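You operate a simulated robot arm through the tools that you are given. There is no shell and no other tool.

You are at the controls of a simulated robot arm. One attempt, no reset.

## Task
Check lead three on the lead checker and sort it by the limit.
Fine: one press of the green key; good tray if within the limit, else reject tray.

The check looks at the end state, three seconds after you hand in, the way a careful person would. Anything else that was tipped, shoved, dropped, spilled or broken makes it a failure.

## Robot
A 7-joint arm with a two-finger parallel gripper, fixed in place. Base frame: the origin is at the foot of the arm, x ahead of it, y to its left, z up; the work surface is at about z = 0.852. Readings come in m, rad, newtons and seconds.
With the tool pointing down near the work surface it reaches from about 0.34 to 0.76 m from the base axis. Its first joint turns from -2.007 to 2.007 rad. Payload 3.91 kg.
The TCP is the grasp point between the finger pads, 0.03 m short of the fingertips. In the tool frame z runs along the fingers and y along their closing line. The gripper opens to 0.11 m. The fingers are 0.02 m wide and 0.01 m thick; the gripper's body (0.048 by 0.112 m) begins 0.055 m behind the TCP.
Orientation is that of the tool frame in the base frame, as a unit quaternion [x, y, z, w]. With the fingers straight down and closing along the base's y, the tool's x points along the base's -x, its y along +y and its z along -z.

## Interface
- The arm moves only by the tool apply_moves. Its argument "motion" is a list of rows, each a list of 3 entries, a list of its own where there are three numbers: the shift along the tool's x, y, z in m, then the turn, a rotation vector about the tool's x, y, z in rad, then the opening in per cent of the stroke, from 0 (shut) to 100 (fully open). In form: [[[x, y, z], [wx, wy, wz], grip], ...]. A call has 1 to 20 rows; each row shifts and turns the commanded pose from where the row before left it, along the tool's axes as they then stand. A row lasts 0.2 s, in which the tool goes at most 0.05 m and 0.15 rad; a call with a longer step from one row to the next is refused whole, and so is a gripper value outside its range. A pose out of reach is approached as far as the arm can. The call stops where the force on the tool passes 40 N (or 10 N more than at its start, if that is more) or the arm is blocked; 0.2 s more then pass. The fingers move at their own pace (about 0.108 m/s each) and stop on an object; they squeeze with about 34 N. The grip force told is the motor's: it shows also when the fingers shut on nothing. Time passes only in rows, and 0.2 s behind the last, so rows that do not move let the fingers close. It gives the time, the measured TCP pose, the force on the tool (base axes), the opening and the grip force at its end, in the units of the frame above (readings bear some noise), with the torque about the TCP (base axes, N m) and any sound that the robot's microphone picked up, and new pictures: "views" is both (left out), scene, wrist or none.
- Cameras (640 x 400 px; columns grow to the right, rows downward): "scene" is fixed at [0.2218, -0.65, 1.4151]; the picture's right is [0.79, -0.62, 0.00], its down [-0.30, -0.38, -0.87] and it looks along [0.54, 0.69, -0.49] (base axes); focal length 324 px, centre (320, 200). "wrist" rides on the gripper at [0.072, 0.017, -0.103] in the tool frame; the picture's right is [-0.23, 0.97, 0.00], its down [-0.76, -0.18, -0.62] and it looks along [-0.61, -0.14, 0.78] (tool axes); focal length 222 px, centre (320, 200). There is no depth. A picture from a camera that has moved, and an enlarged one, comes with that camera's place and axes in the base frame and with its lens.
- slide_trunk(by): slides the trunk up (or, below 0, down) by that many m; the arm rides with it, the base frame stays. It gives what a move gives, with no picture.
- inspect(camera, box): a new picture of the part [left, top, right, bottom] of that camera's present view, enlarged. The clock stands still meanwhile.
- hand_in(): hands the job in; it is judged then, once.

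Nothing tells you positions but the pictures and the camera data. Unless the task says otherwise, let go and move clear before handing in.

The tools are called after "Call:" as a command line: name --argument value ..., lists and objects as JSON in quotes. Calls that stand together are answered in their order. apply_moves: Moves the arm, as the interface text tells. Its arguments: {"type":"object","properties":{"motion":{"type":"array"},"views":{"type":"string","enum":["both","scene","wrist","none"]}},"required":["motion"]} The other tools are called the same way: slide_trunk (by) slides the trunk up or down; inspect (camera, box) takes an enlarged picture of a part of a camera's view; hand_in () hands the job in.

At the start:

```text
time: 0.0
tcp_pos: [0.5425, -0.0107, 1.1578]
tcp_rot: [0.0, 1.0, 0.001, 0.0]
contact_force: [0.2, -0.5, 0.1]
torque: [0.0, 0.0, -0.03]
gripper_width: 0.1099
gripper_force: 0.0
trunk travel left (down, up): [-0.775, 0.215]
```

scene: 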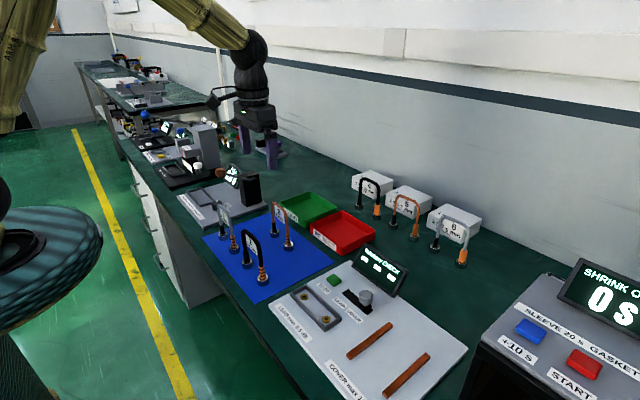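
wrist: 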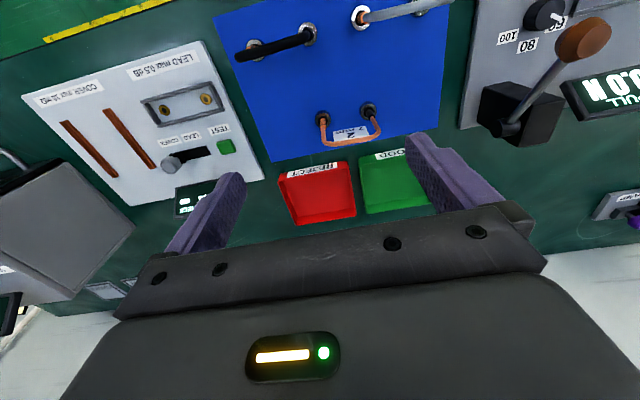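

I see a blue mat with three U-shaped leads, a checker panel with a LEAD fixture and a selector, red and green trays, and numbered boxes behind. I'll look closer before moving anything.

Call:
inspect --camera "scene" --box '[260, 240, 480, 400]'

Call:
inspect --camera "scene" --box '[190, 170, 350, 300]'

Call:
inspect --camera "wrist" --box '[20, 30, 280, 220]'

Call:
inspect --camera "wrist" --box '[210, 0, 470, 160]'

Call:
inspect --camera "scene" --box '[340, 160, 500, 280]'

```text
2.50 times, centred on (370, 320) of scene
camera zoom: at [0.2218, -0.65, 1.4151], right [0.79, -0.62, 0.0], down [-0.3, -0.38, -0.87], along [0.54, 0.69, -0.49], focal length 809 px, centre (195, -100)
```

zoom: 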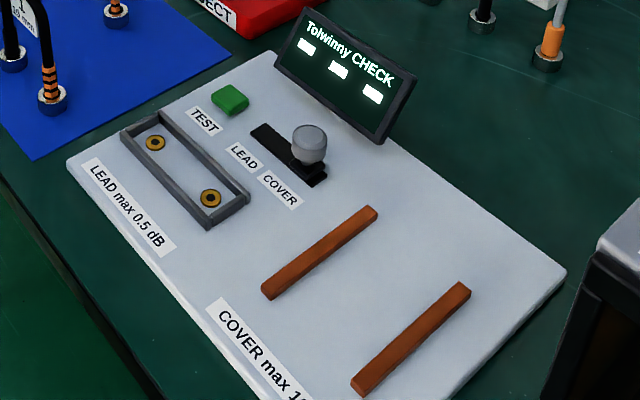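

```text
3.08 times, centred on (270, 235) of scene
camera zoom: at [0.2218, -0.65, 1.4151], right [0.79, -0.62, 0.0], down [-0.3, -0.38, -0.87], along [0.54, 0.69, -0.49], focal length 996 px, centre (474, 92)
```

zoom: 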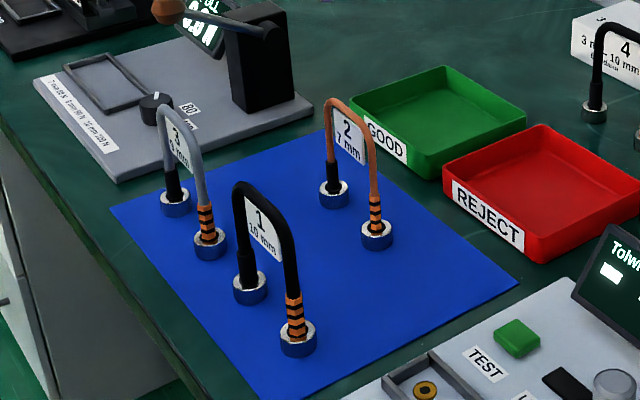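

```text
2.11 times, centred on (150, 125) of wrist
camera zoom: at [0.4714, 0.005, 1.2629], right [0.23, 0.97, 0.0], down [0.76, -0.18, 0.62], along [0.61, -0.14, -0.78], focal length 468 px, centre (678, 358)
```

zoom: 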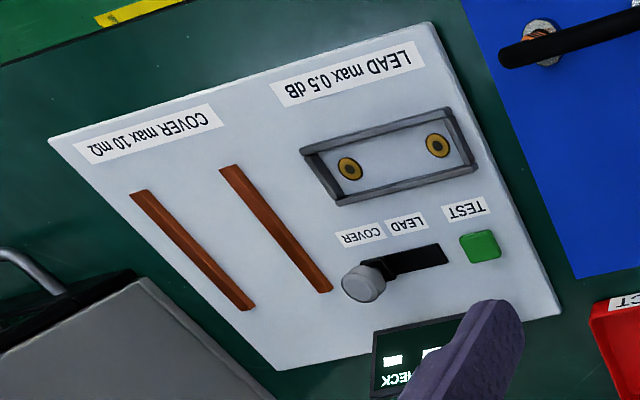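

```text
2.46 times, centred on (340, 80) of wrist
camera zoom: at [0.4714, 0.005, 1.2629], right [0.23, 0.97, 0.0], down [0.76, -0.18, 0.62], along [0.61, -0.14, -0.78], focal length 547 px, centre (271, 495)
```

zoom: 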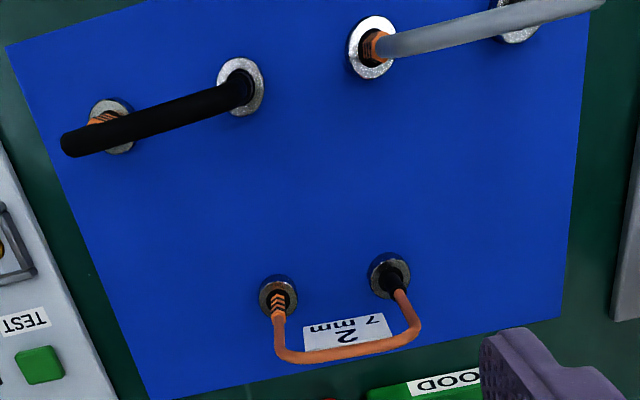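

```text
3.33 times, centred on (420, 220) of scene
camera zoom: at [0.2218, -0.65, 1.4151], right [0.79, -0.62, 0.0], down [-0.3, -0.38, -0.87], along [0.54, 0.69, -0.49], focal length 1079 px, centre (-13, 133)
```

zoom: 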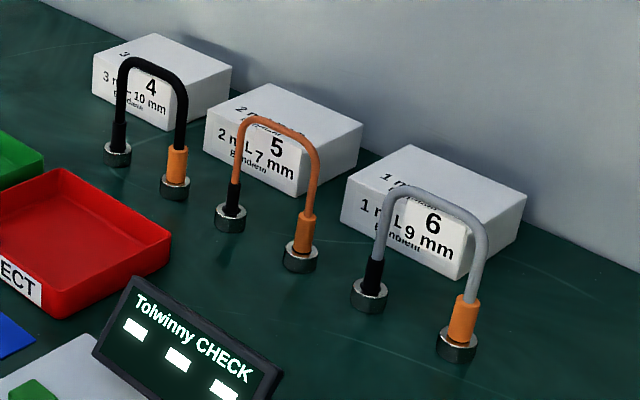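

Lead 3 is the grey one on the mat, with feet near (0.475, 0.13) and (0.475, 0.06). The checker's selector is on COVER at about (0.61, -0.31), and the sockets lie along y at x≈0.52. I'll fly over to the selector with the gripper shut for a closer look.

Call:
apply_moves --motion '[[[-0.0072, -0.04, 0.013], [0, 0, 0], 0], [[-0.0072, -0.04, 0.013], [0, 0, 0], 0], [[-0.0072, -0.04, 0.013], [0, 0, 0], 0], [[-0.0072, -0.04, 0.013], [0, 0, 0], 0], [[-0.0072, -0.04, 0.013], [0, 0, 0], 0], [[-0.0072, -0.04, 0.013], [0, 0, 0], 0], [[-0.0072, -0.04, 0.013], [0, 0, 0], 0], [[-0.0072, -0.04, 0.013], [0, 0, 0], 0], [[0, 0, 0], [0, 0, 0], 0]]'

```text
time: 2.0
tcp_pos: [0.6019, -0.3316, 1.0555]
tcp_rot: [-0.001, 1.0, 0.0, -0.001]
contact_force: [-0.4, -0.1, 0.8]
torque: [-0.03, -0.06, -0.01]
gripper_width: 0.0
gripper_force: 33.4
trunk travel left (down, up): [-0.775, 0.215]
camera wrist: at [0.5292, -0.3144, 1.1595], right [0.23, 0.97, 0.0], down [0.76, -0.18, 0.62], along [0.61, -0.14, -0.78], focal length 222 px, centre (320, 200)
```

scene: 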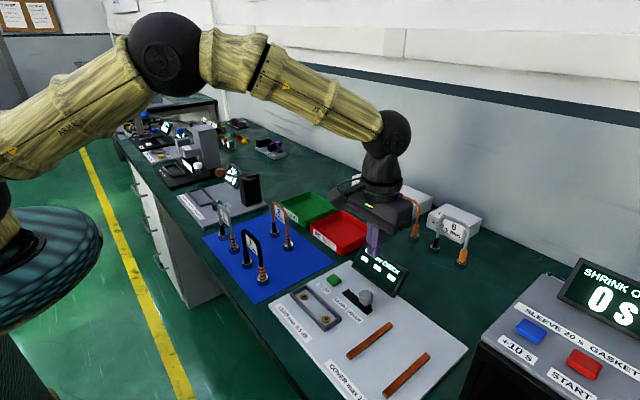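
wrist: 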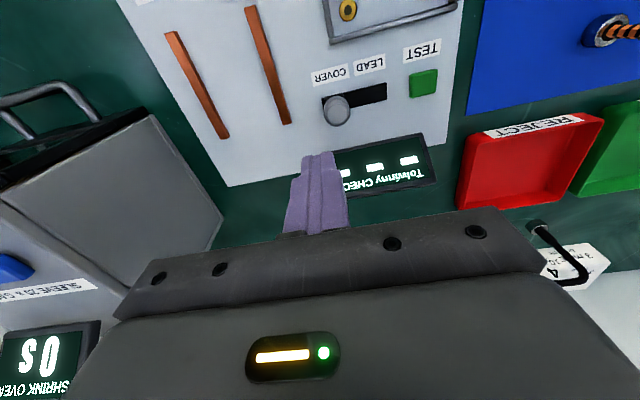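

Call:
inspect --camera "wrist" --box '[290, 50, 450, 150]'

Call:
inspect --camera "scene" --box '[320, 240, 420, 320]'

Call:
inspect --camera "wrist" --box '[320, 0, 480, 100]'

```text
4.00 times, centred on (370, 100) of wrist
camera zoom: at [0.5292, -0.3144, 1.1595], right [0.23, 0.97, 0.0], down [0.76, -0.18, 0.62], along [0.61, -0.14, -0.78], focal length 888 px, centre (120, 600)
```

zoom: 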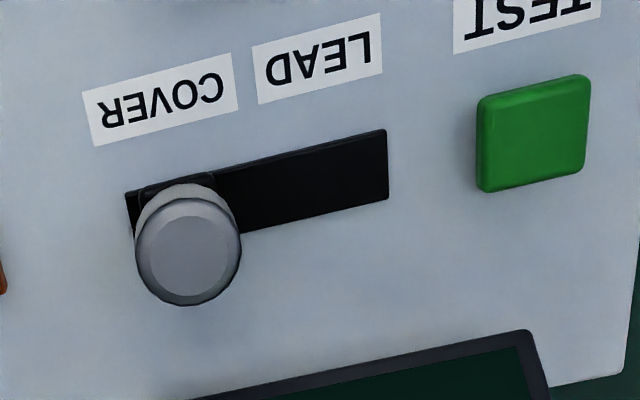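

```text
5.00 times, centred on (370, 280) of scene
camera zoom: at [0.2218, -0.65, 1.4151], right [0.79, -0.62, 0.0], down [-0.3, -0.38, -0.87], along [0.54, 0.69, -0.49], focal length 1618 px, centre (70, -200)
```

zoom: 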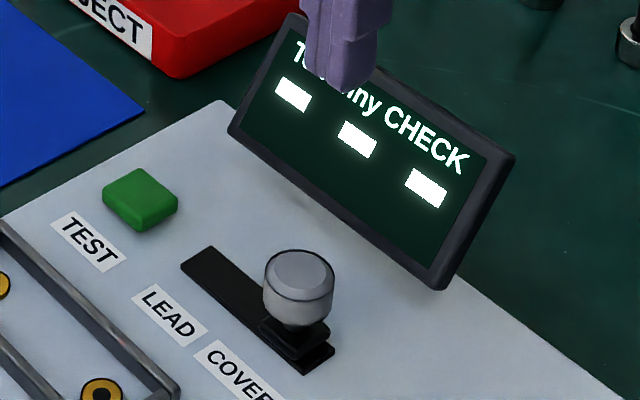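

```text
4.00 times, centred on (400, 50) of wrist
camera zoom: at [0.5292, -0.3144, 1.1595], right [0.23, 0.97, 0.0], down [0.76, -0.18, 0.62], along [0.61, -0.14, -0.78], focal length 888 px, centre (0, 800)
```

zoom: 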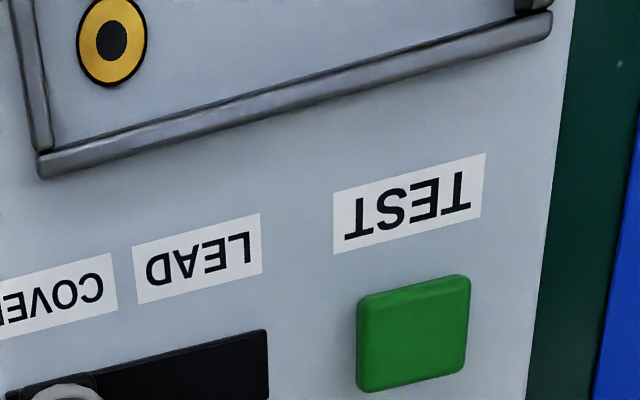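

The knob head is at about (0.611, -0.315) with its top at z≈0.904, in a slot running y −0.33 to −0.25. I'll lower the shut fingers on its −y side and push it toward LEAD.

Call:
apply_moves --motion '[[[-0.0091, -0.0234, 0], [0, 0, 0], 0], [[0, 0, 0.0365], [0, 0, 0], 0], [[0, 0, 0.0365], [0, 0, 0], 0], [[0, 0, 0.0365], [0, 0, 0], 0], [[0, 0, 0.036], [0, 0, 0], 0], [[0, 0, 0], [0, 0, 0], 0]]'

```text
time: 3.4
tcp_pos: [0.6104, -0.3566, 0.9068]
tcp_rot: [-0.001, 1.0, -0.001, 0.0]
contact_force: [1.0, 0.5, -0.3]
torque: [0.01, 0.02, -0.03]
gripper_width: 0.0003
gripper_force: 34.4
trunk travel left (down, up): [-0.775, 0.215]
camera wrist: at [0.5382, -0.3392, 1.0113], right [0.23, 0.97, 0.0], down [0.76, -0.18, 0.62], along [0.61, -0.14, -0.78], focal length 222 px, centre (320, 200)
```

scene: 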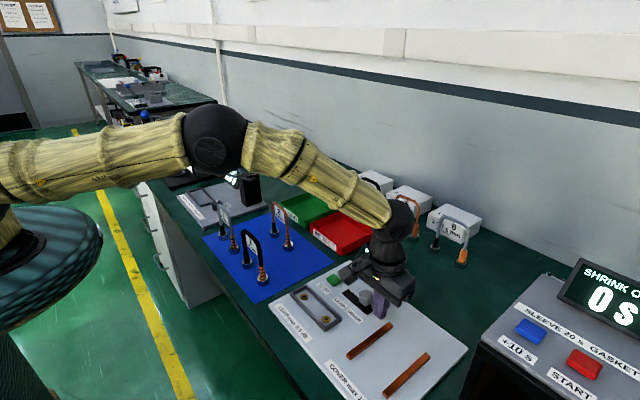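
wrist: 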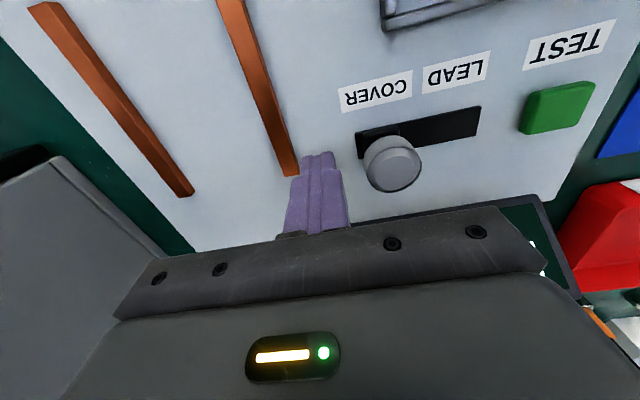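

The fingers are beside the knob and clear of everything. Now I push along +y.

Call:
apply_moves --motion '[[[0, 0.011, 0], [0, 0, 0], 0], [[0, 0.011, 0], [0, 0, 0], 0], [[0, 0.011, 0], [0, 0, 0], 0], [[0, 0.011, 0], [0, 0, 0], 0], [[0, 0.011, 0], [0, 0, 0], 0], [[0, 0.009, 0], [0, 0, 0], 0], [[0, 0, 0], [0, 0, 0], 0]]'

```text
time: 5.0
tcp_pos: [0.6102, -0.2938, 0.9084]
tcp_rot: [0.0, 1.0, 0.001, 0.001]
contact_force: [1.0, -3.4, -0.3]
torque: [-0.05, -0.01, -0.02]
gripper_width: 0.0
gripper_force: 34.4
trunk travel left (down, up): [-0.775, 0.215]
camera wrist: at [0.5384, -0.2748, 1.012], right [0.23, 0.97, 0.0], down [0.76, -0.18, 0.62], along [0.61, -0.14, -0.78], focal length 222 px, centre (320, 200)
```

scene: 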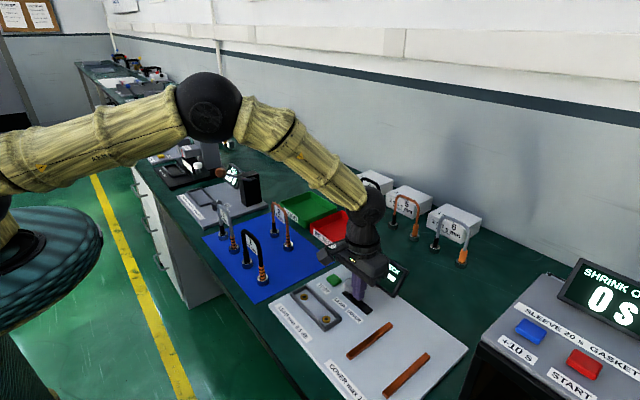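
wrist: 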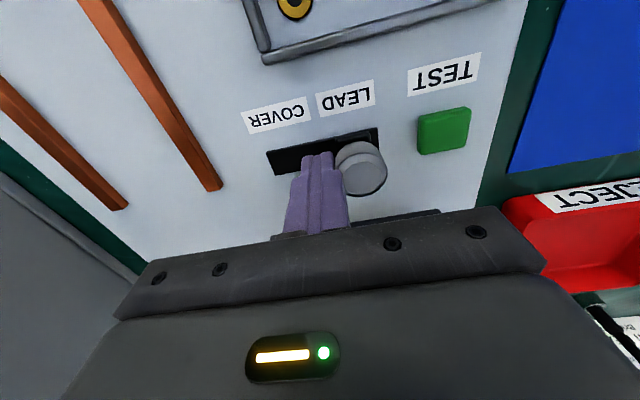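

The knob has moved almost to the LEAD end. I'll push a little further to find the stop.

Call:
apply_moves --motion '[[[0, 0.003, 0], [0, 0, 0], 0], [[0, 0.003, 0], [0, 0, 0], 0], [[0, 0, 0], [0, 0, 0], 0]]' --views "wrist"

Call:
inspect --camera "wrist" --box '[250, 80, 490, 230]'

```text
time: 5.8
tcp_pos: [0.6093, -0.2907, 0.9074]
tcp_rot: [0.001, 1.0, -0.001, 0.0]
contact_force: [3.1, -27.2, -0.3]
torque: [-0.33, -0.04, 0.01]
gripper_width: 0.0001
gripper_force: 33.6
trunk travel left (down, up): [-0.775, 0.215]
camera wrist: at [0.5382, -0.2732, 1.0122], right [0.23, 0.97, 0.0], down [0.76, -0.18, 0.62], along [0.61, -0.14, -0.78], focal length 222 px, centre (320, 200)
```

wrist: 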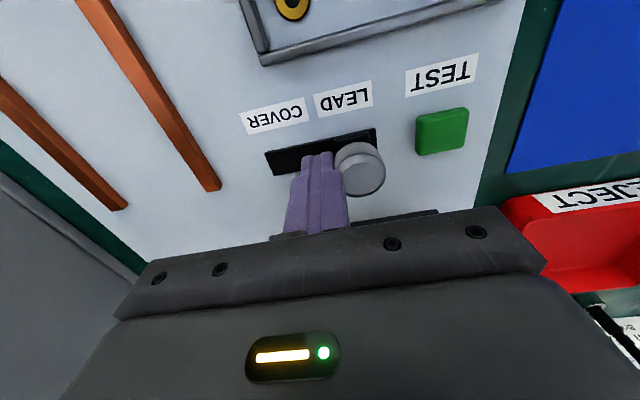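

```text
2.67 times, centred on (370, 155) of wrist
camera zoom: at [0.5382, -0.2732, 1.0122], right [0.23, 0.97, 0.0], down [0.76, -0.18, 0.62], along [0.61, -0.14, -0.78], focal length 592 px, centre (187, 320)
```

zoom: 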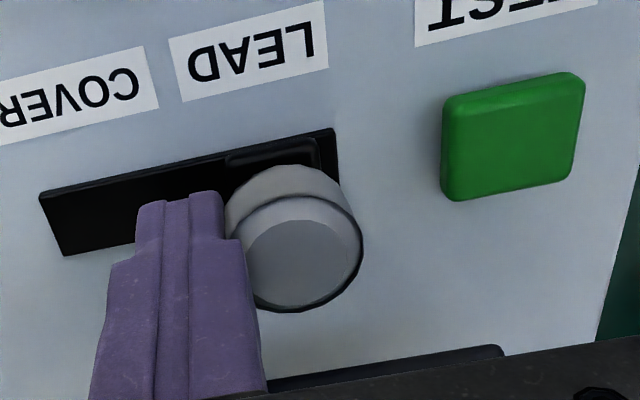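

The selector is at its LEAD stop. I'll back off, rise and look at the fixture from above.

Call:
apply_moves --motion '[[[0, -0.009, 0], [0, 0, 0], 0], [[0, -0.005, 0], [0, 0, 0], 0], [[0, 0, -0.04], [0, 0, 0], 0], [[0, 0, -0.04], [0, 0, 0], 0], [[0, 0, -0.04], [0, 0, 0], 0], [[0.041, 0.025, 0], [0, 0, 0], 0], [[0.041, 0.025, 0], [0, 0, 0], 0], [[0, 0, 0], [0, 0, 0], 0]]'

Call:
inspect --camera "wrist" --box '[240, 60, 440, 190]'

Call:
inspect --camera "scene" --box '[280, 240, 420, 340]'

```text
time: 7.6
tcp_pos: [0.5262, -0.251, 1.03]
tcp_rot: [0.0, 1.0, 0.0, 0.0]
contact_force: [0.6, -0.3, -0.8]
torque: [-0.01, 0.02, -0.04]
gripper_width: 0.0
gripper_force: 34.3
trunk travel left (down, up): [-0.775, 0.215]
camera wrist: at [0.4547, -0.2336, 1.1342], right [0.23, 0.97, 0.0], down [0.76, -0.18, 0.62], along [0.61, -0.14, -0.78], focal length 222 px, centre (320, 200)
```

scene: 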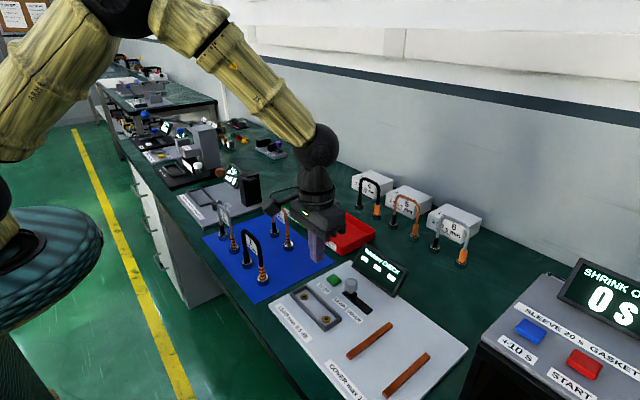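
wrist: 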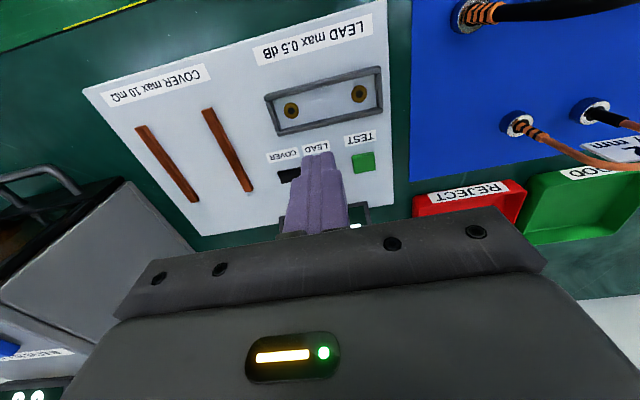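

```text
3.08 times, centred on (340, 125) of wrist
camera zoom: at [0.4547, -0.2336, 1.1342], right [0.23, 0.97, 0.0], down [0.76, -0.18, 0.62], along [0.61, -0.14, -0.78], focal length 684 px, centre (258, 431)
```

zoom: 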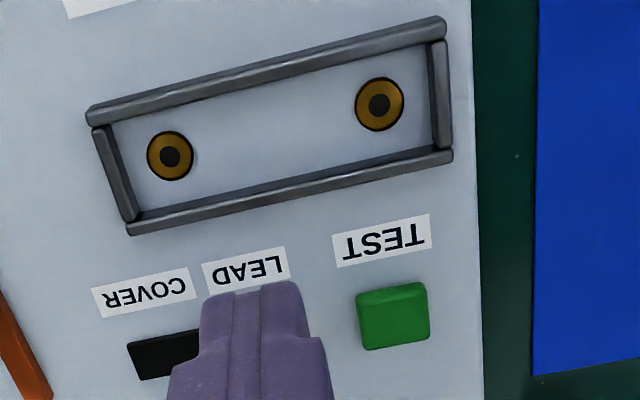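

```text
4.00 times, centred on (350, 290) of scene
camera zoom: at [0.2218, -0.65, 1.4151], right [0.79, -0.62, 0.0], down [-0.3, -0.38, -0.87], along [0.54, 0.69, -0.49], focal length 1295 px, centre (200, -160)
```

zoom: 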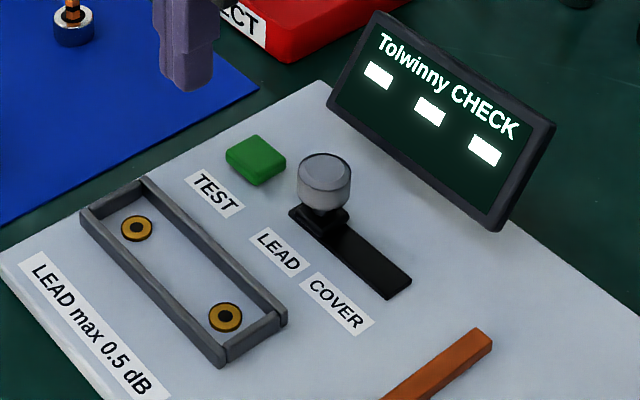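

The sockets sit at (0.527, −0.205) and (0.527, −0.2855), both alike, and the selector now rests at LEAD. Next I fly over lead 3, turn the gripper a quarter so it closes along x, and open it.

Call:
apply_moves --motion '[[[0.0059, 0.0435, -0.02], [0, 0, 0], 0], [[0.0059, 0.0435, -0.02], [0, 0, 0], 0], [[0.0059, 0.0435, -0.02], [0, 0, 0], 0], [[0.0059, 0.0435, -0.02], [0, 0, 0], 0], [[0.0059, 0.0435, 0], [0, 0, 0], 0], [[0.0059, 0.0435, 0], [0, 0, 0], 0], [[0.0059, 0.0435, 0], [0, 0, 0], 0], [[0.0059, 0.0435, 0], [0, 0, 0], 0], [[0, 0, 0], [0, 0, -0.1428], 40], [[0, 0, 0], [0, 0, -0.1428], 40], [[0, 0, 0], [0, 0, -0.1428], 40], [[0, 0, 0], [0, 0, -0.1428], 40], [[0, 0, 0], [0, 0, -0.1428], 40], [[0, 0, 0], [0, 0, -0.1428], 40], [[0, 0, 0], [0, 0, -0.1428], 40], [[0, 0, 0], [0, 0, -0.1428], 40], [[0, 0, 0], [0, 0, -0.1428], 40], [[0, 0, 0], [0, 0, -0.1428], 40], [[0, 0, 0], [0, 0, -0.1428], 40]]'

```text
time: 11.6
tcp_pos: [0.4814, 0.099, 1.1082]
tcp_rot: [0.709, -0.706, 0.001, 0.0]
contact_force: [-0.4, 0.4, 0.3]
torque: [0.01, 0.01, -0.01]
gripper_width: 0.0442
gripper_force: 0.0
trunk travel left (down, up): [-0.775, 0.215]
camera wrist: at [0.4652, 0.0261, 1.2134], right [-0.97, 0.22, 0.0], down [0.18, 0.76, 0.62], along [0.14, 0.61, -0.78], focal length 222 px, centre (320, 200)
```

scene: 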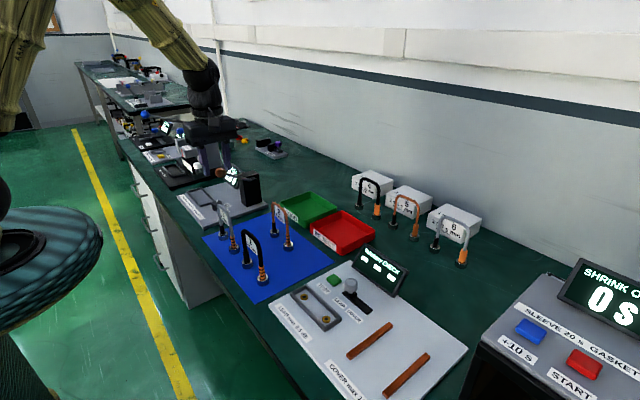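
wrist: 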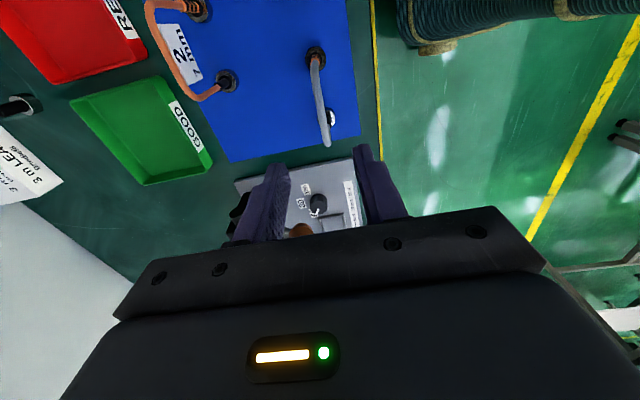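

Call:
inspect --camera "wrist" --box '[260, 20, 400, 170]'

Call:
inspect --camera "scene" --box '[190, 130, 310, 260]'

```text
2.67 times, centred on (330, 95) of wrist
camera zoom: at [0.4652, 0.0261, 1.2134], right [-0.97, 0.22, 0.0], down [0.18, 0.76, 0.62], along [0.14, 0.61, -0.78], focal length 592 px, centre (293, 480)
```

zoom: 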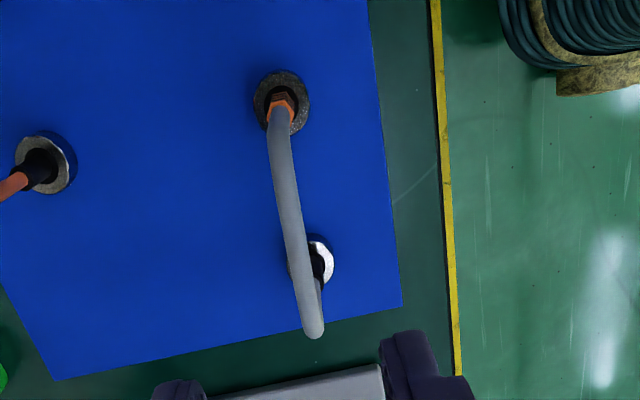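

```text
3.08 times, centred on (250, 195) of scene
camera zoom: at [0.2218, -0.65, 1.4151], right [0.79, -0.62, 0.0], down [-0.3, -0.38, -0.87], along [0.54, 0.69, -0.49], focal length 996 px, centre (535, 215)
```

zoom: 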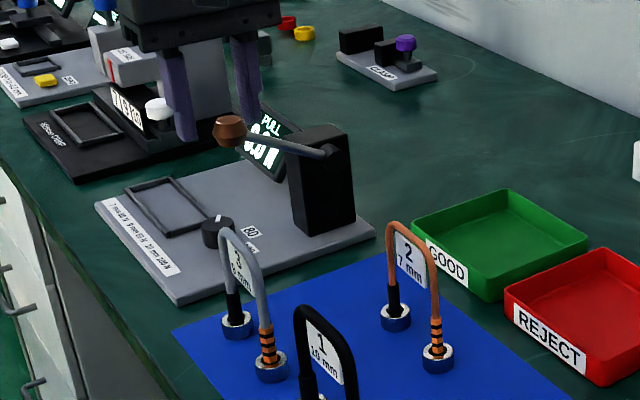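

Lead 3's feet are at about (0.479, 0.060) and (0.480, 0.141), and its arch top is near z≈0.975 at x≈0.4805. I'll lower the open fingers straddling the arch and check before closing.

Call:
apply_moves --motion '[[[-0.002, 0.001, 0.03], [0, 0, 0], 40], [[0, 0, 0.03], [0, 0, 0], 40], [[0, 0, 0.03], [0, 0, 0], 40], [[0, 0, 0.03], [0, 0, 0], 40], [[0, 0, 0.025], [0, 0, 0], 40], [[0, 0, 0], [0, 0, 0], 40]]'

Call:
inspect --camera "scene" --box '[180, 150, 300, 260]'

Call:
inspect --camera "wrist" --box '[220, 60, 420, 240]'

```text
time: 13.0
tcp_pos: [0.4794, 0.1005, 0.9624]
tcp_rot: [0.708, -0.706, 0.0, 0.0]
contact_force: [0.4, -0.5, -1.2]
torque: [0.01, -0.01, 0.0]
gripper_width: 0.0441
gripper_force: 0.0
trunk travel left (down, up): [-0.775, 0.215]
camera wrist: at [0.4633, 0.0276, 1.0677], right [-0.97, 0.23, 0.0], down [0.18, 0.76, 0.62], along [0.14, 0.61, -0.78], focal length 222 px, centre (320, 200)
```

scene: 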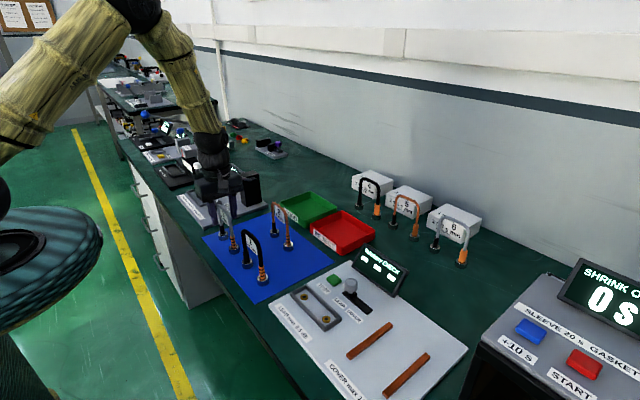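
wrist: 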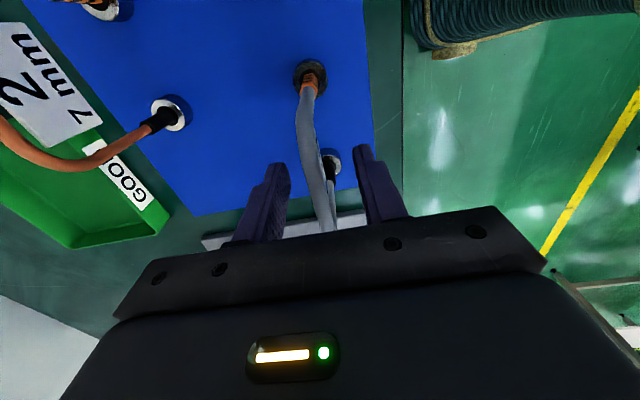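

```text
3.64 times, centred on (240, 205) of scene
camera zoom: at [0.2218, -0.65, 1.4151], right [0.79, -0.62, 0.0], down [-0.3, -0.38, -0.87], along [0.54, 0.69, -0.49], focal length 1177 px, centre (611, 182)
```

zoom: 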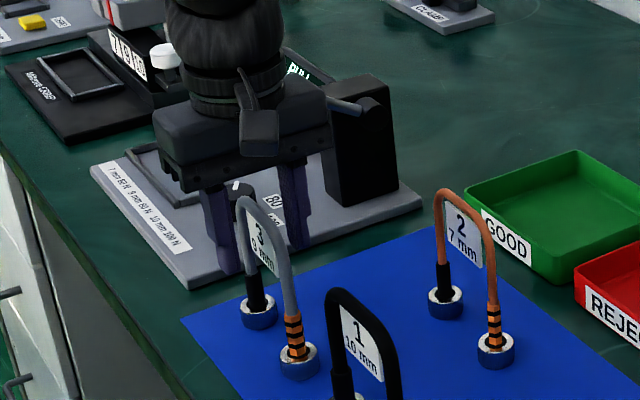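

```text
2.22 times, centred on (320, 150) of wrist
camera zoom: at [0.4633, 0.0276, 1.0677], right [-0.97, 0.23, 0.0], down [0.18, 0.76, 0.62], along [0.14, 0.61, -0.78], focal length 494 px, centre (320, 311)
```

zoom: 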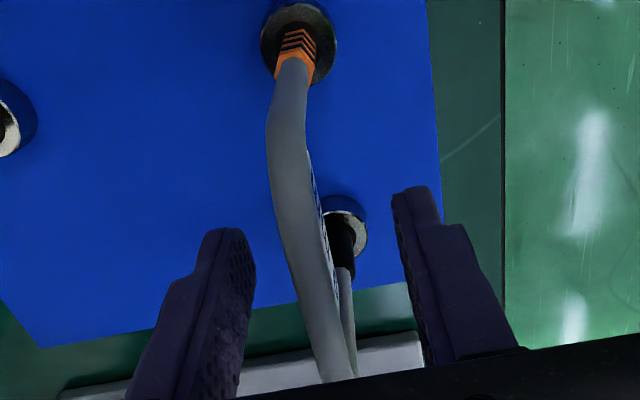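

The arch lies between the pads, centred. Closing the grip now.

Call:
apply_moves --motion '[[[0, 0, 0], [0, 0, 0], 0], [[0, 0, 0], [0, 0, 0], 0], [[0, 0, 0], [0, 0, 0], 0]]'

Call:
inspect --camera "scene" --box '[180, 150, 300, 260]'

```text
time: 13.8
tcp_pos: [0.4794, 0.1008, 0.9644]
tcp_rot: [-0.707, 0.708, 0.0, 0.0]
contact_force: [0.5, -0.6, -0.1]
torque: [0.01, -0.02, -0.03]
gripper_width: 0.0096
gripper_force: 34.2
trunk travel left (down, up): [-0.775, 0.215]
camera wrist: at [0.4636, 0.0276, 1.0678], right [-0.97, 0.23, 0.0], down [0.18, 0.76, 0.62], along [0.14, 0.61, -0.78], focal length 222 px, centre (320, 200)
```

scene: 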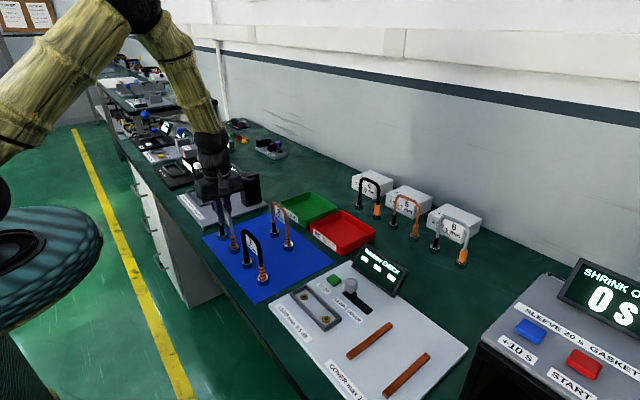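
wrist: 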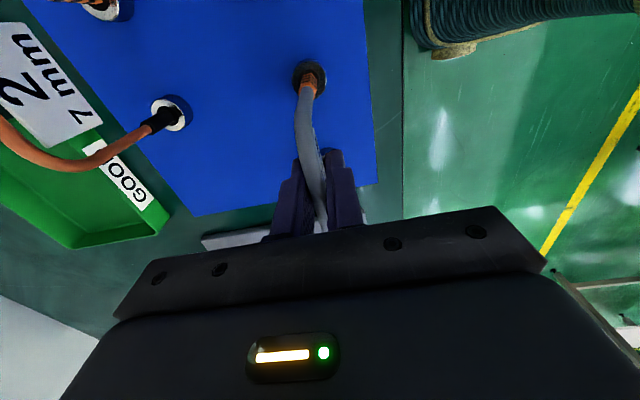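

```text
3.64 times, centred on (240, 205) of scene
camera zoom: at [0.2218, -0.65, 1.4151], right [0.79, -0.62, 0.0], down [-0.3, -0.38, -0.87], along [0.54, 0.69, -0.49], focal length 1177 px, centre (611, 182)
```

zoom: 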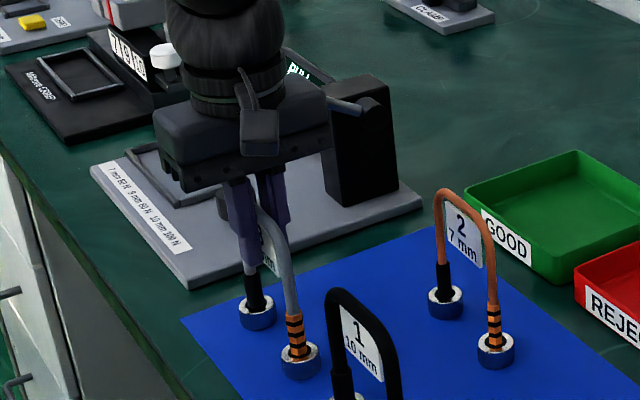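

Gripped with 9.6 mm between the pads. Lifting slightly to check it hangs straight.

Call:
apply_moves --motion '[[[0, 0, -0.015], [0, 0, 0], 0], [[0, 0, -0.03], [0, 0, 0], 0], [[0, 0, -0.04], [0, 0, 0], 0], [[0, 0, -0.04], [0, 0, 0], 0], [[0, 0, -0.03], [0, 0, 0], 0], [[0, 0, 0], [0, 0, 0], 0]]'

Call:
inspect --camera "scene" --box '[160, 110, 300, 240]'

Call:
inspect --camera "wrist" --box '[220, 40, 420, 220]'

```text
time: 15.2
tcp_pos: [0.4816, 0.1009, 1.1179]
tcp_rot: [-0.707, 0.707, 0.0, 0.0]
contact_force: [-0.6, 0.1, -1.4]
torque: [0.03, 0.04, -0.01]
gripper_width: 0.0097
gripper_force: 33.7
trunk travel left (down, up): [-0.775, 0.215]
camera wrist: at [0.465, 0.0283, 1.2226], right [-0.97, 0.23, 0.0], down [0.18, 0.76, 0.62], along [0.14, 0.61, -0.78], focal length 222 px, centre (320, 200)
```

scene: 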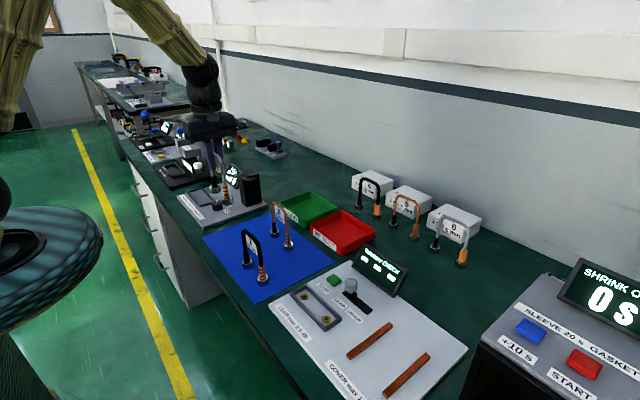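
wrist: 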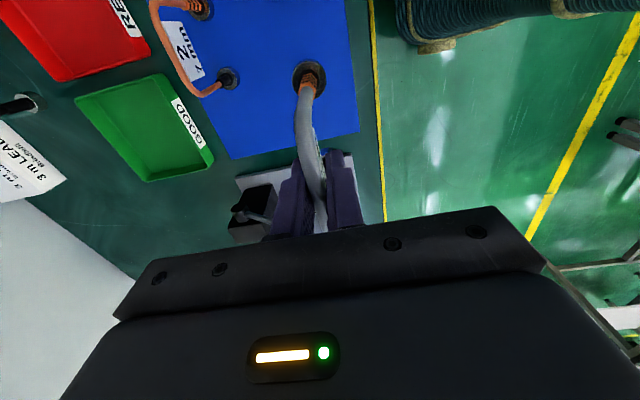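

```text
3.08 times, centred on (230, 175) of scene
camera zoom: at [0.2218, -0.65, 1.4151], right [0.79, -0.62, 0.0], down [-0.3, -0.38, -0.87], along [0.54, 0.69, -0.49], focal length 996 px, centre (597, 277)
```

zoom: 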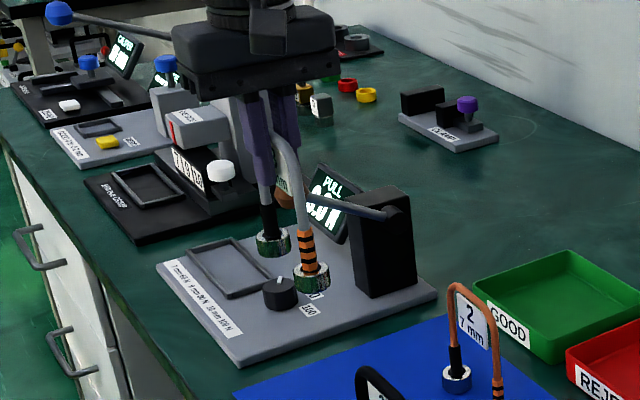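

```text
2.22 times, centred on (320, 130) of wrist
camera zoom: at [0.465, 0.0283, 1.2226], right [-0.97, 0.23, 0.0], down [0.18, 0.76, 0.62], along [0.14, 0.61, -0.78], focal length 494 px, centre (320, 356)
```

zoom: 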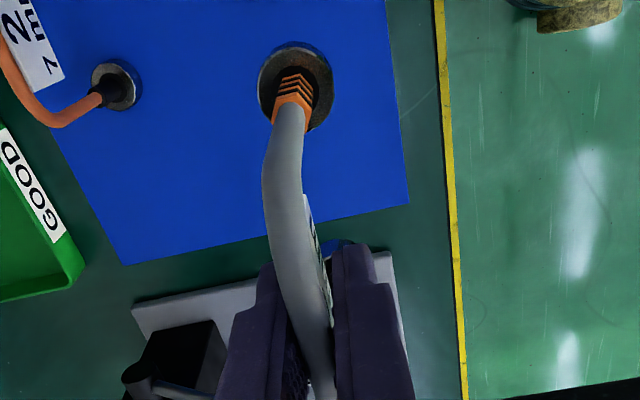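

The lead hangs straight, with its feet about 0.11 below the TCP. I carry it over the fixture and stop with the feet a few centimetres above the sockets.

Call:
apply_moves --motion '[[[0.0433, -0.0059, -0.005], [0, 0, 0], 0], [[0.0433, -0.0059, -0.005], [0, 0, 0], 0], [[0.0433, -0.0059, -0.005], [0, 0, 0], 0], [[0.0433, -0.0059, -0.005], [0, 0, 0], 0], [[0.0433, -0.0059, -0.005], [0, 0, 0], 0], [[0.0433, -0.0059, -0.005], [0, 0, 0], 0], [[0.0433, -0.0059, -0.005], [0, 0, 0], 0], [[0.0431, -0.0058, -0.005], [0, 0, 0], 0], [[0, 0, 0.036], [0, 0, 0], 0], [[0, 0, 0.036], [0, 0, 0], 0], [[0, 0, 0.036], [0, 0, 0], 0], [[0, 0, 0.036], [0, 0, 0], 0], [[0, 0, 0], [0, 0, 0], 0]]'

Call:
inspect --camera "scene" --box '[260, 210, 400, 340]'

Call:
inspect --camera "wrist" --box '[220, 40, 420, 220]'

```text
time: 18.0
tcp_pos: [0.5275, -0.2451, 1.0151]
tcp_rot: [0.708, -0.706, -0.001, 0.0]
contact_force: [0.2, -0.1, -2.3]
torque: [0.0, 0.01, -0.02]
gripper_width: 0.0099
gripper_force: 34.2
trunk travel left (down, up): [-0.775, 0.215]
camera wrist: at [0.511, -0.3173, 1.1191], right [-0.97, 0.23, 0.0], down [0.18, 0.76, 0.62], along [0.14, 0.61, -0.78], focal length 222 px, centre (320, 200)
```

scene: 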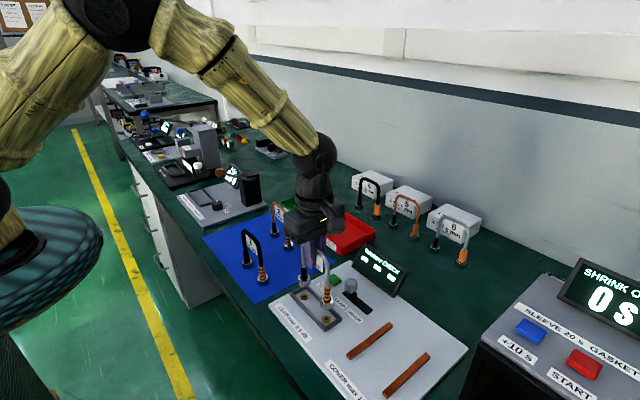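
wrist: 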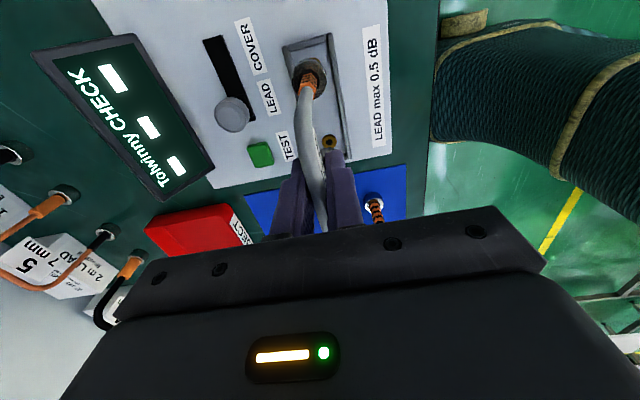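

```text
3.08 times, centred on (330, 275) of scene
camera zoom: at [0.2218, -0.65, 1.4151], right [0.79, -0.62, 0.0], down [-0.3, -0.38, -0.87], along [0.54, 0.69, -0.49], focal length 996 px, centre (289, -31)
```

zoom: 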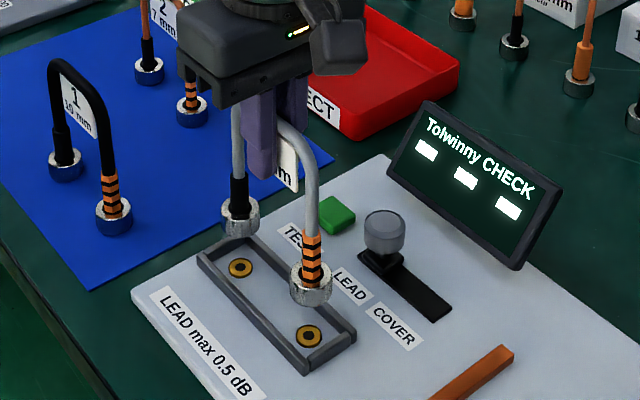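

```text
2.22 times, centred on (320, 130) of wrist
camera zoom: at [0.511, -0.3173, 1.1191], right [-0.97, 0.23, 0.0], down [0.18, 0.76, 0.62], along [0.14, 0.61, -0.78], focal length 494 px, centre (320, 356)
```

zoom: 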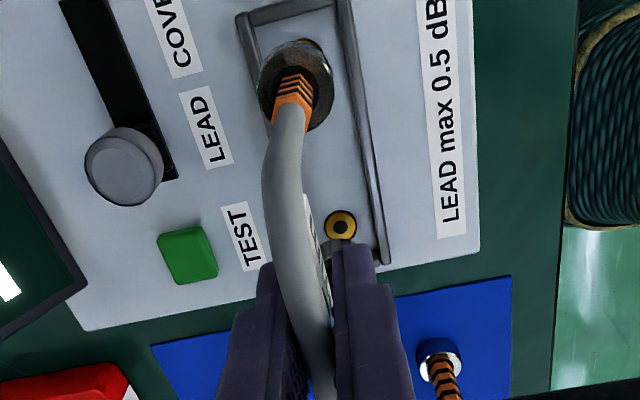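

The ferrules line up with the sockets to within about a millimetre. I lower gently and watch the force.

Call:
apply_moves --motion '[[[0, 0.0005, 0.012], [0, 0, 0], 0], [[0, 0, 0.012], [0, 0, 0], 0], [[0, 0, 0.009], [0, 0, 0], 0], [[0, 0, 0.003], [0, 0, 0], 0], [[0, 0, 0], [0, 0, 0], 0]]'

Call:
inspect --camera "scene" --box '[260, 210, 400, 340]'

Call:
inspect --camera "wrist" --box '[220, 40, 420, 220]'

```text
time: 19.2
tcp_pos: [0.526, -0.2471, 0.9788]
tcp_rot: [-0.707, 0.707, -0.001, 0.0]
contact_force: [0.8, 0.5, -1.7]
torque: [-0.01, 0.0, -0.02]
gripper_width: 0.0095
gripper_force: 33.7
trunk travel left (down, up): [-0.775, 0.215]
camera wrist: at [0.5101, -0.3183, 1.0835], right [-0.97, 0.23, 0.0], down [0.18, 0.76, 0.62], along [0.14, 0.61, -0.78], focal length 222 px, centre (320, 200)
```

scene: 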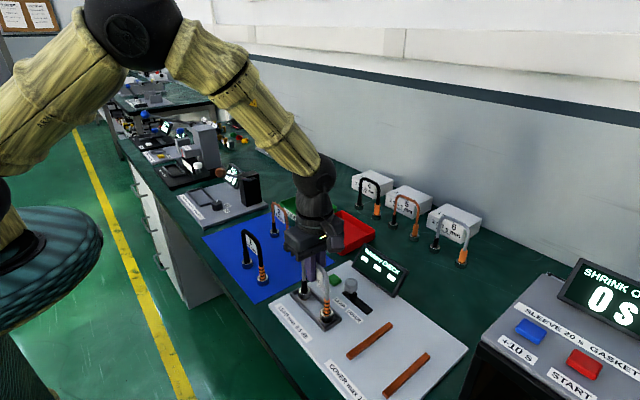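
wrist: 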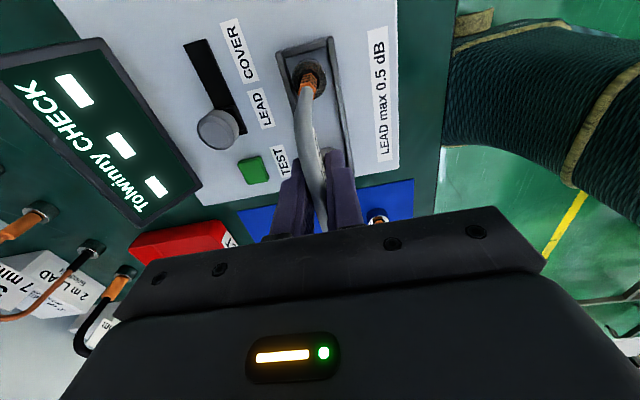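

```text
3.08 times, centred on (330, 275) of scene
camera zoom: at [0.2218, -0.65, 1.4151], right [0.79, -0.62, 0.0], down [-0.3, -0.38, -0.87], along [0.54, 0.69, -0.49], focal length 996 px, centre (289, -31)
```

zoom: 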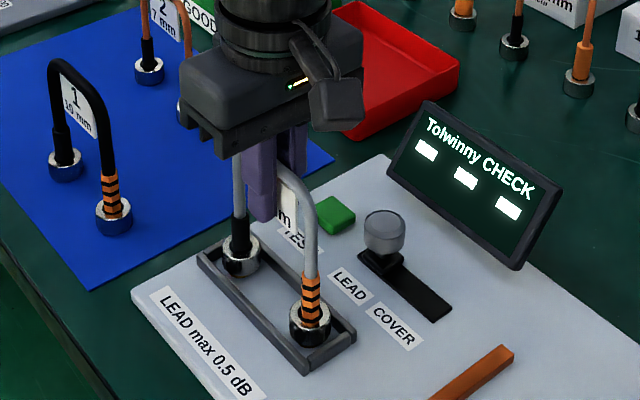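

```text
2.22 times, centred on (320, 130) of wrist
camera zoom: at [0.5101, -0.3183, 1.0835], right [-0.97, 0.23, 0.0], down [0.18, 0.76, 0.62], along [0.14, 0.61, -0.78], focal length 494 px, centre (320, 356)
```

zoom: 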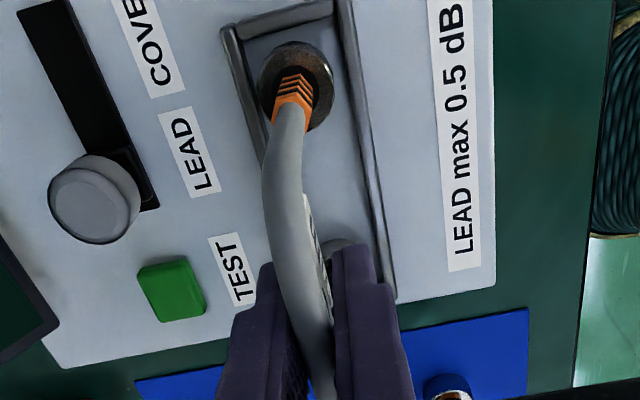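

The feet are inside the frame and not yet bottomed. I continue down in 2 mm steps.

Call:
apply_moves --motion '[[[0, 0, 0.002], [0, 0, 0], 0], [[0, 0, 0.002], [0, 0, 0], 0], [[0, 0, 0.001], [0, 0, 0], 0], [[0, 0, 0], [0, 0, 0], 0]]' --views "none"

```text
time: 20.2
tcp_pos: [0.5272, -0.2466, 0.9729]
tcp_rot: [0.707, -0.707, 0.001, 0.0]
contact_force: [0.1, -0.1, -1.5]
torque: [0.01, -0.03, 0.0]
gripper_width: 0.0096
gripper_force: 34.4
trunk travel left (down, up): [-0.775, 0.215]
```

Call:
apply_moves --motion '[[[0, 0, 0.001], [0, 0, 0], 0], [[0, 0, 0.001], [0, 0, 0], 0], [[0, 0, 0.001], [0, 0, 0], 0], [[0, 0, 0], [0, 0, 0], 0]]' --views "none"

```text
time: 21.2
tcp_pos: [0.5265, -0.2444, 0.9741]
tcp_rot: [0.707, -0.707, 0.001, -0.002]
contact_force: [1.6, 1.4, 13.1]
torque: [0.7, 0.0, -0.06]
gripper_width: 0.0096
gripper_force: 33.9
trunk travel left (down, up): [-0.775, 0.215]
```

Call:
inspect --camera "scene" --box '[280, 250, 370, 340]'

Call:
inspect --camera "wrist" --box '[220, 40, 420, 220]'

```text
4.44 times, centred on (325, 295) of scene
camera zoom: at [0.2218, -0.65, 1.4151], right [0.79, -0.62, 0.0], down [-0.3, -0.38, -0.87], along [0.54, 0.69, -0.49], focal length 1438 px, centre (298, -222)
```

zoom: 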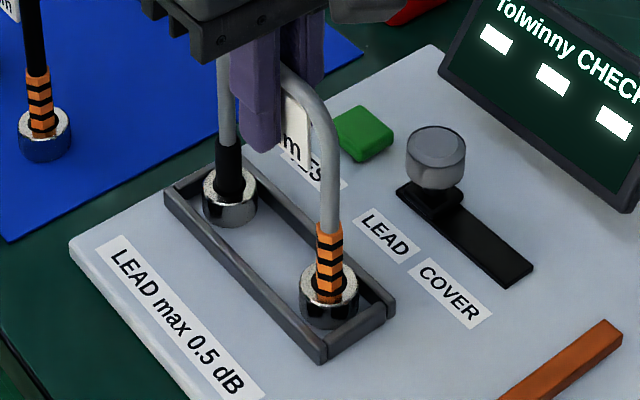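

```text
2.22 times, centred on (320, 130) of wrist
camera zoom: at [0.5104, -0.3178, 1.0776], right [-0.97, 0.23, 0.0], down [0.18, 0.76, 0.62], along [0.14, 0.61, -0.78], focal length 494 px, centre (320, 356)
```

zoom: 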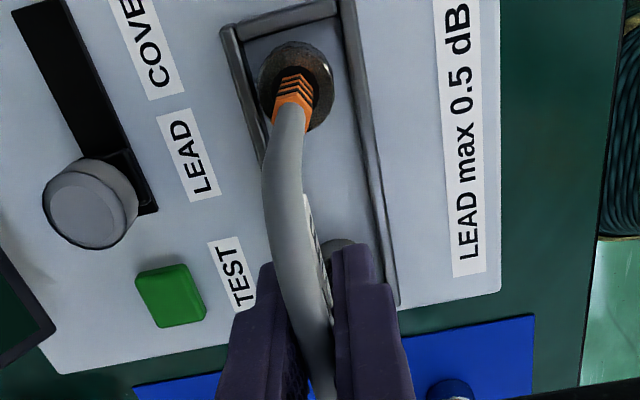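

The feet appear to rest inside the frame on the sockets. I ease the load and release gently.

Call:
apply_moves --motion '[[[0, 0, -0.001], [0, 0, 0], 0], [[0, 0, 0], [0, 0, 0], 0], [[0, 0, 0], [0, 0, 0], 30], [[0, 0, 0], [0, 0, 0], 30], [[0, 0, 0], [0, 0, 0], 30]]'

Call:
inspect --camera "scene" --box '[280, 250, 370, 340]'

Call:
inspect --camera "wrist" --box '[220, 40, 420, 220]'

```text
time: 22.4
tcp_pos: [0.5259, -0.2471, 0.9713]
tcp_rot: [-0.706, 0.708, 0.0, 0.0]
contact_force: [-0.5, -0.6, 0.7]
torque: [-0.03, -0.01, 0.01]
gripper_width: 0.0333
gripper_force: 0.2
trunk travel left (down, up): [-0.775, 0.215]
camera wrist: at [0.5081, -0.3196, 1.0772], right [-0.97, 0.23, 0.0], down [0.18, 0.76, 0.62], along [0.14, 0.61, -0.78], focal length 222 px, centre (320, 200)
```

scene: 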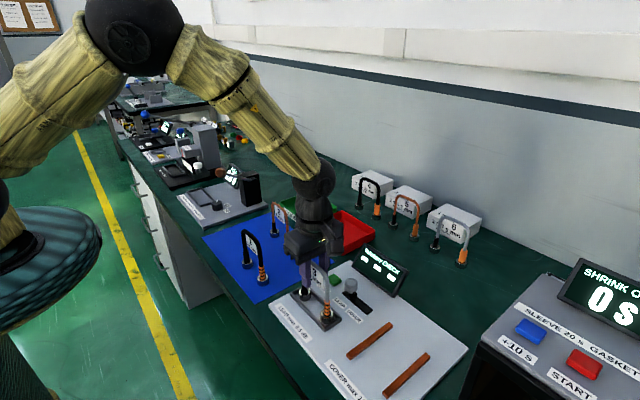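
wrist: 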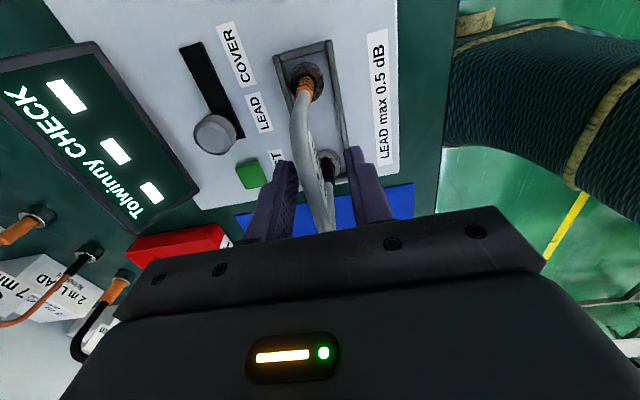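

```text
4.44 times, centred on (325, 295) of scene
camera zoom: at [0.2218, -0.65, 1.4151], right [0.79, -0.62, 0.0], down [-0.3, -0.38, -0.87], along [0.54, 0.69, -0.49], focal length 1438 px, centre (298, -222)
```

zoom: 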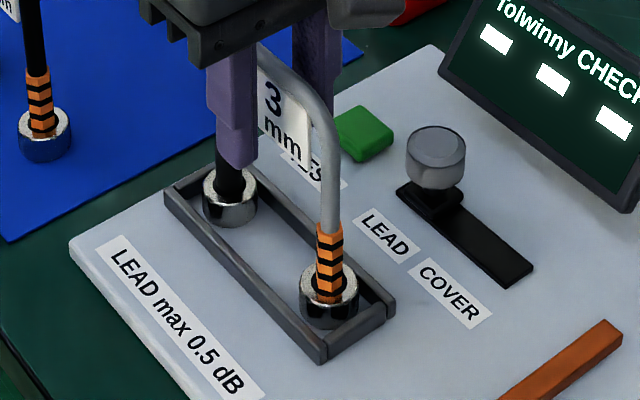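

```text
2.22 times, centred on (320, 130) of wrist
camera zoom: at [0.5081, -0.3196, 1.0772], right [-0.97, 0.23, 0.0], down [0.18, 0.76, 0.62], along [0.14, 0.61, -0.78], focal length 494 px, centre (320, 356)
```

zoom: 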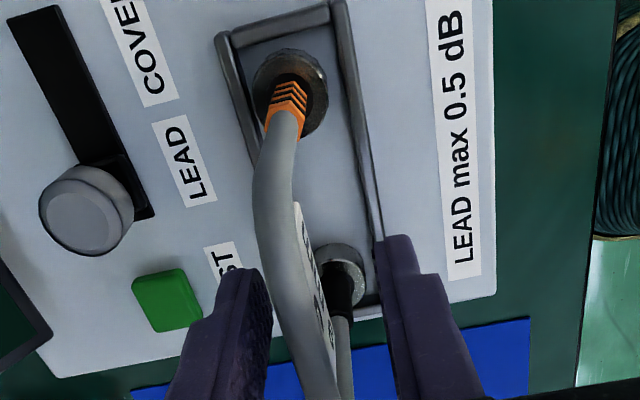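

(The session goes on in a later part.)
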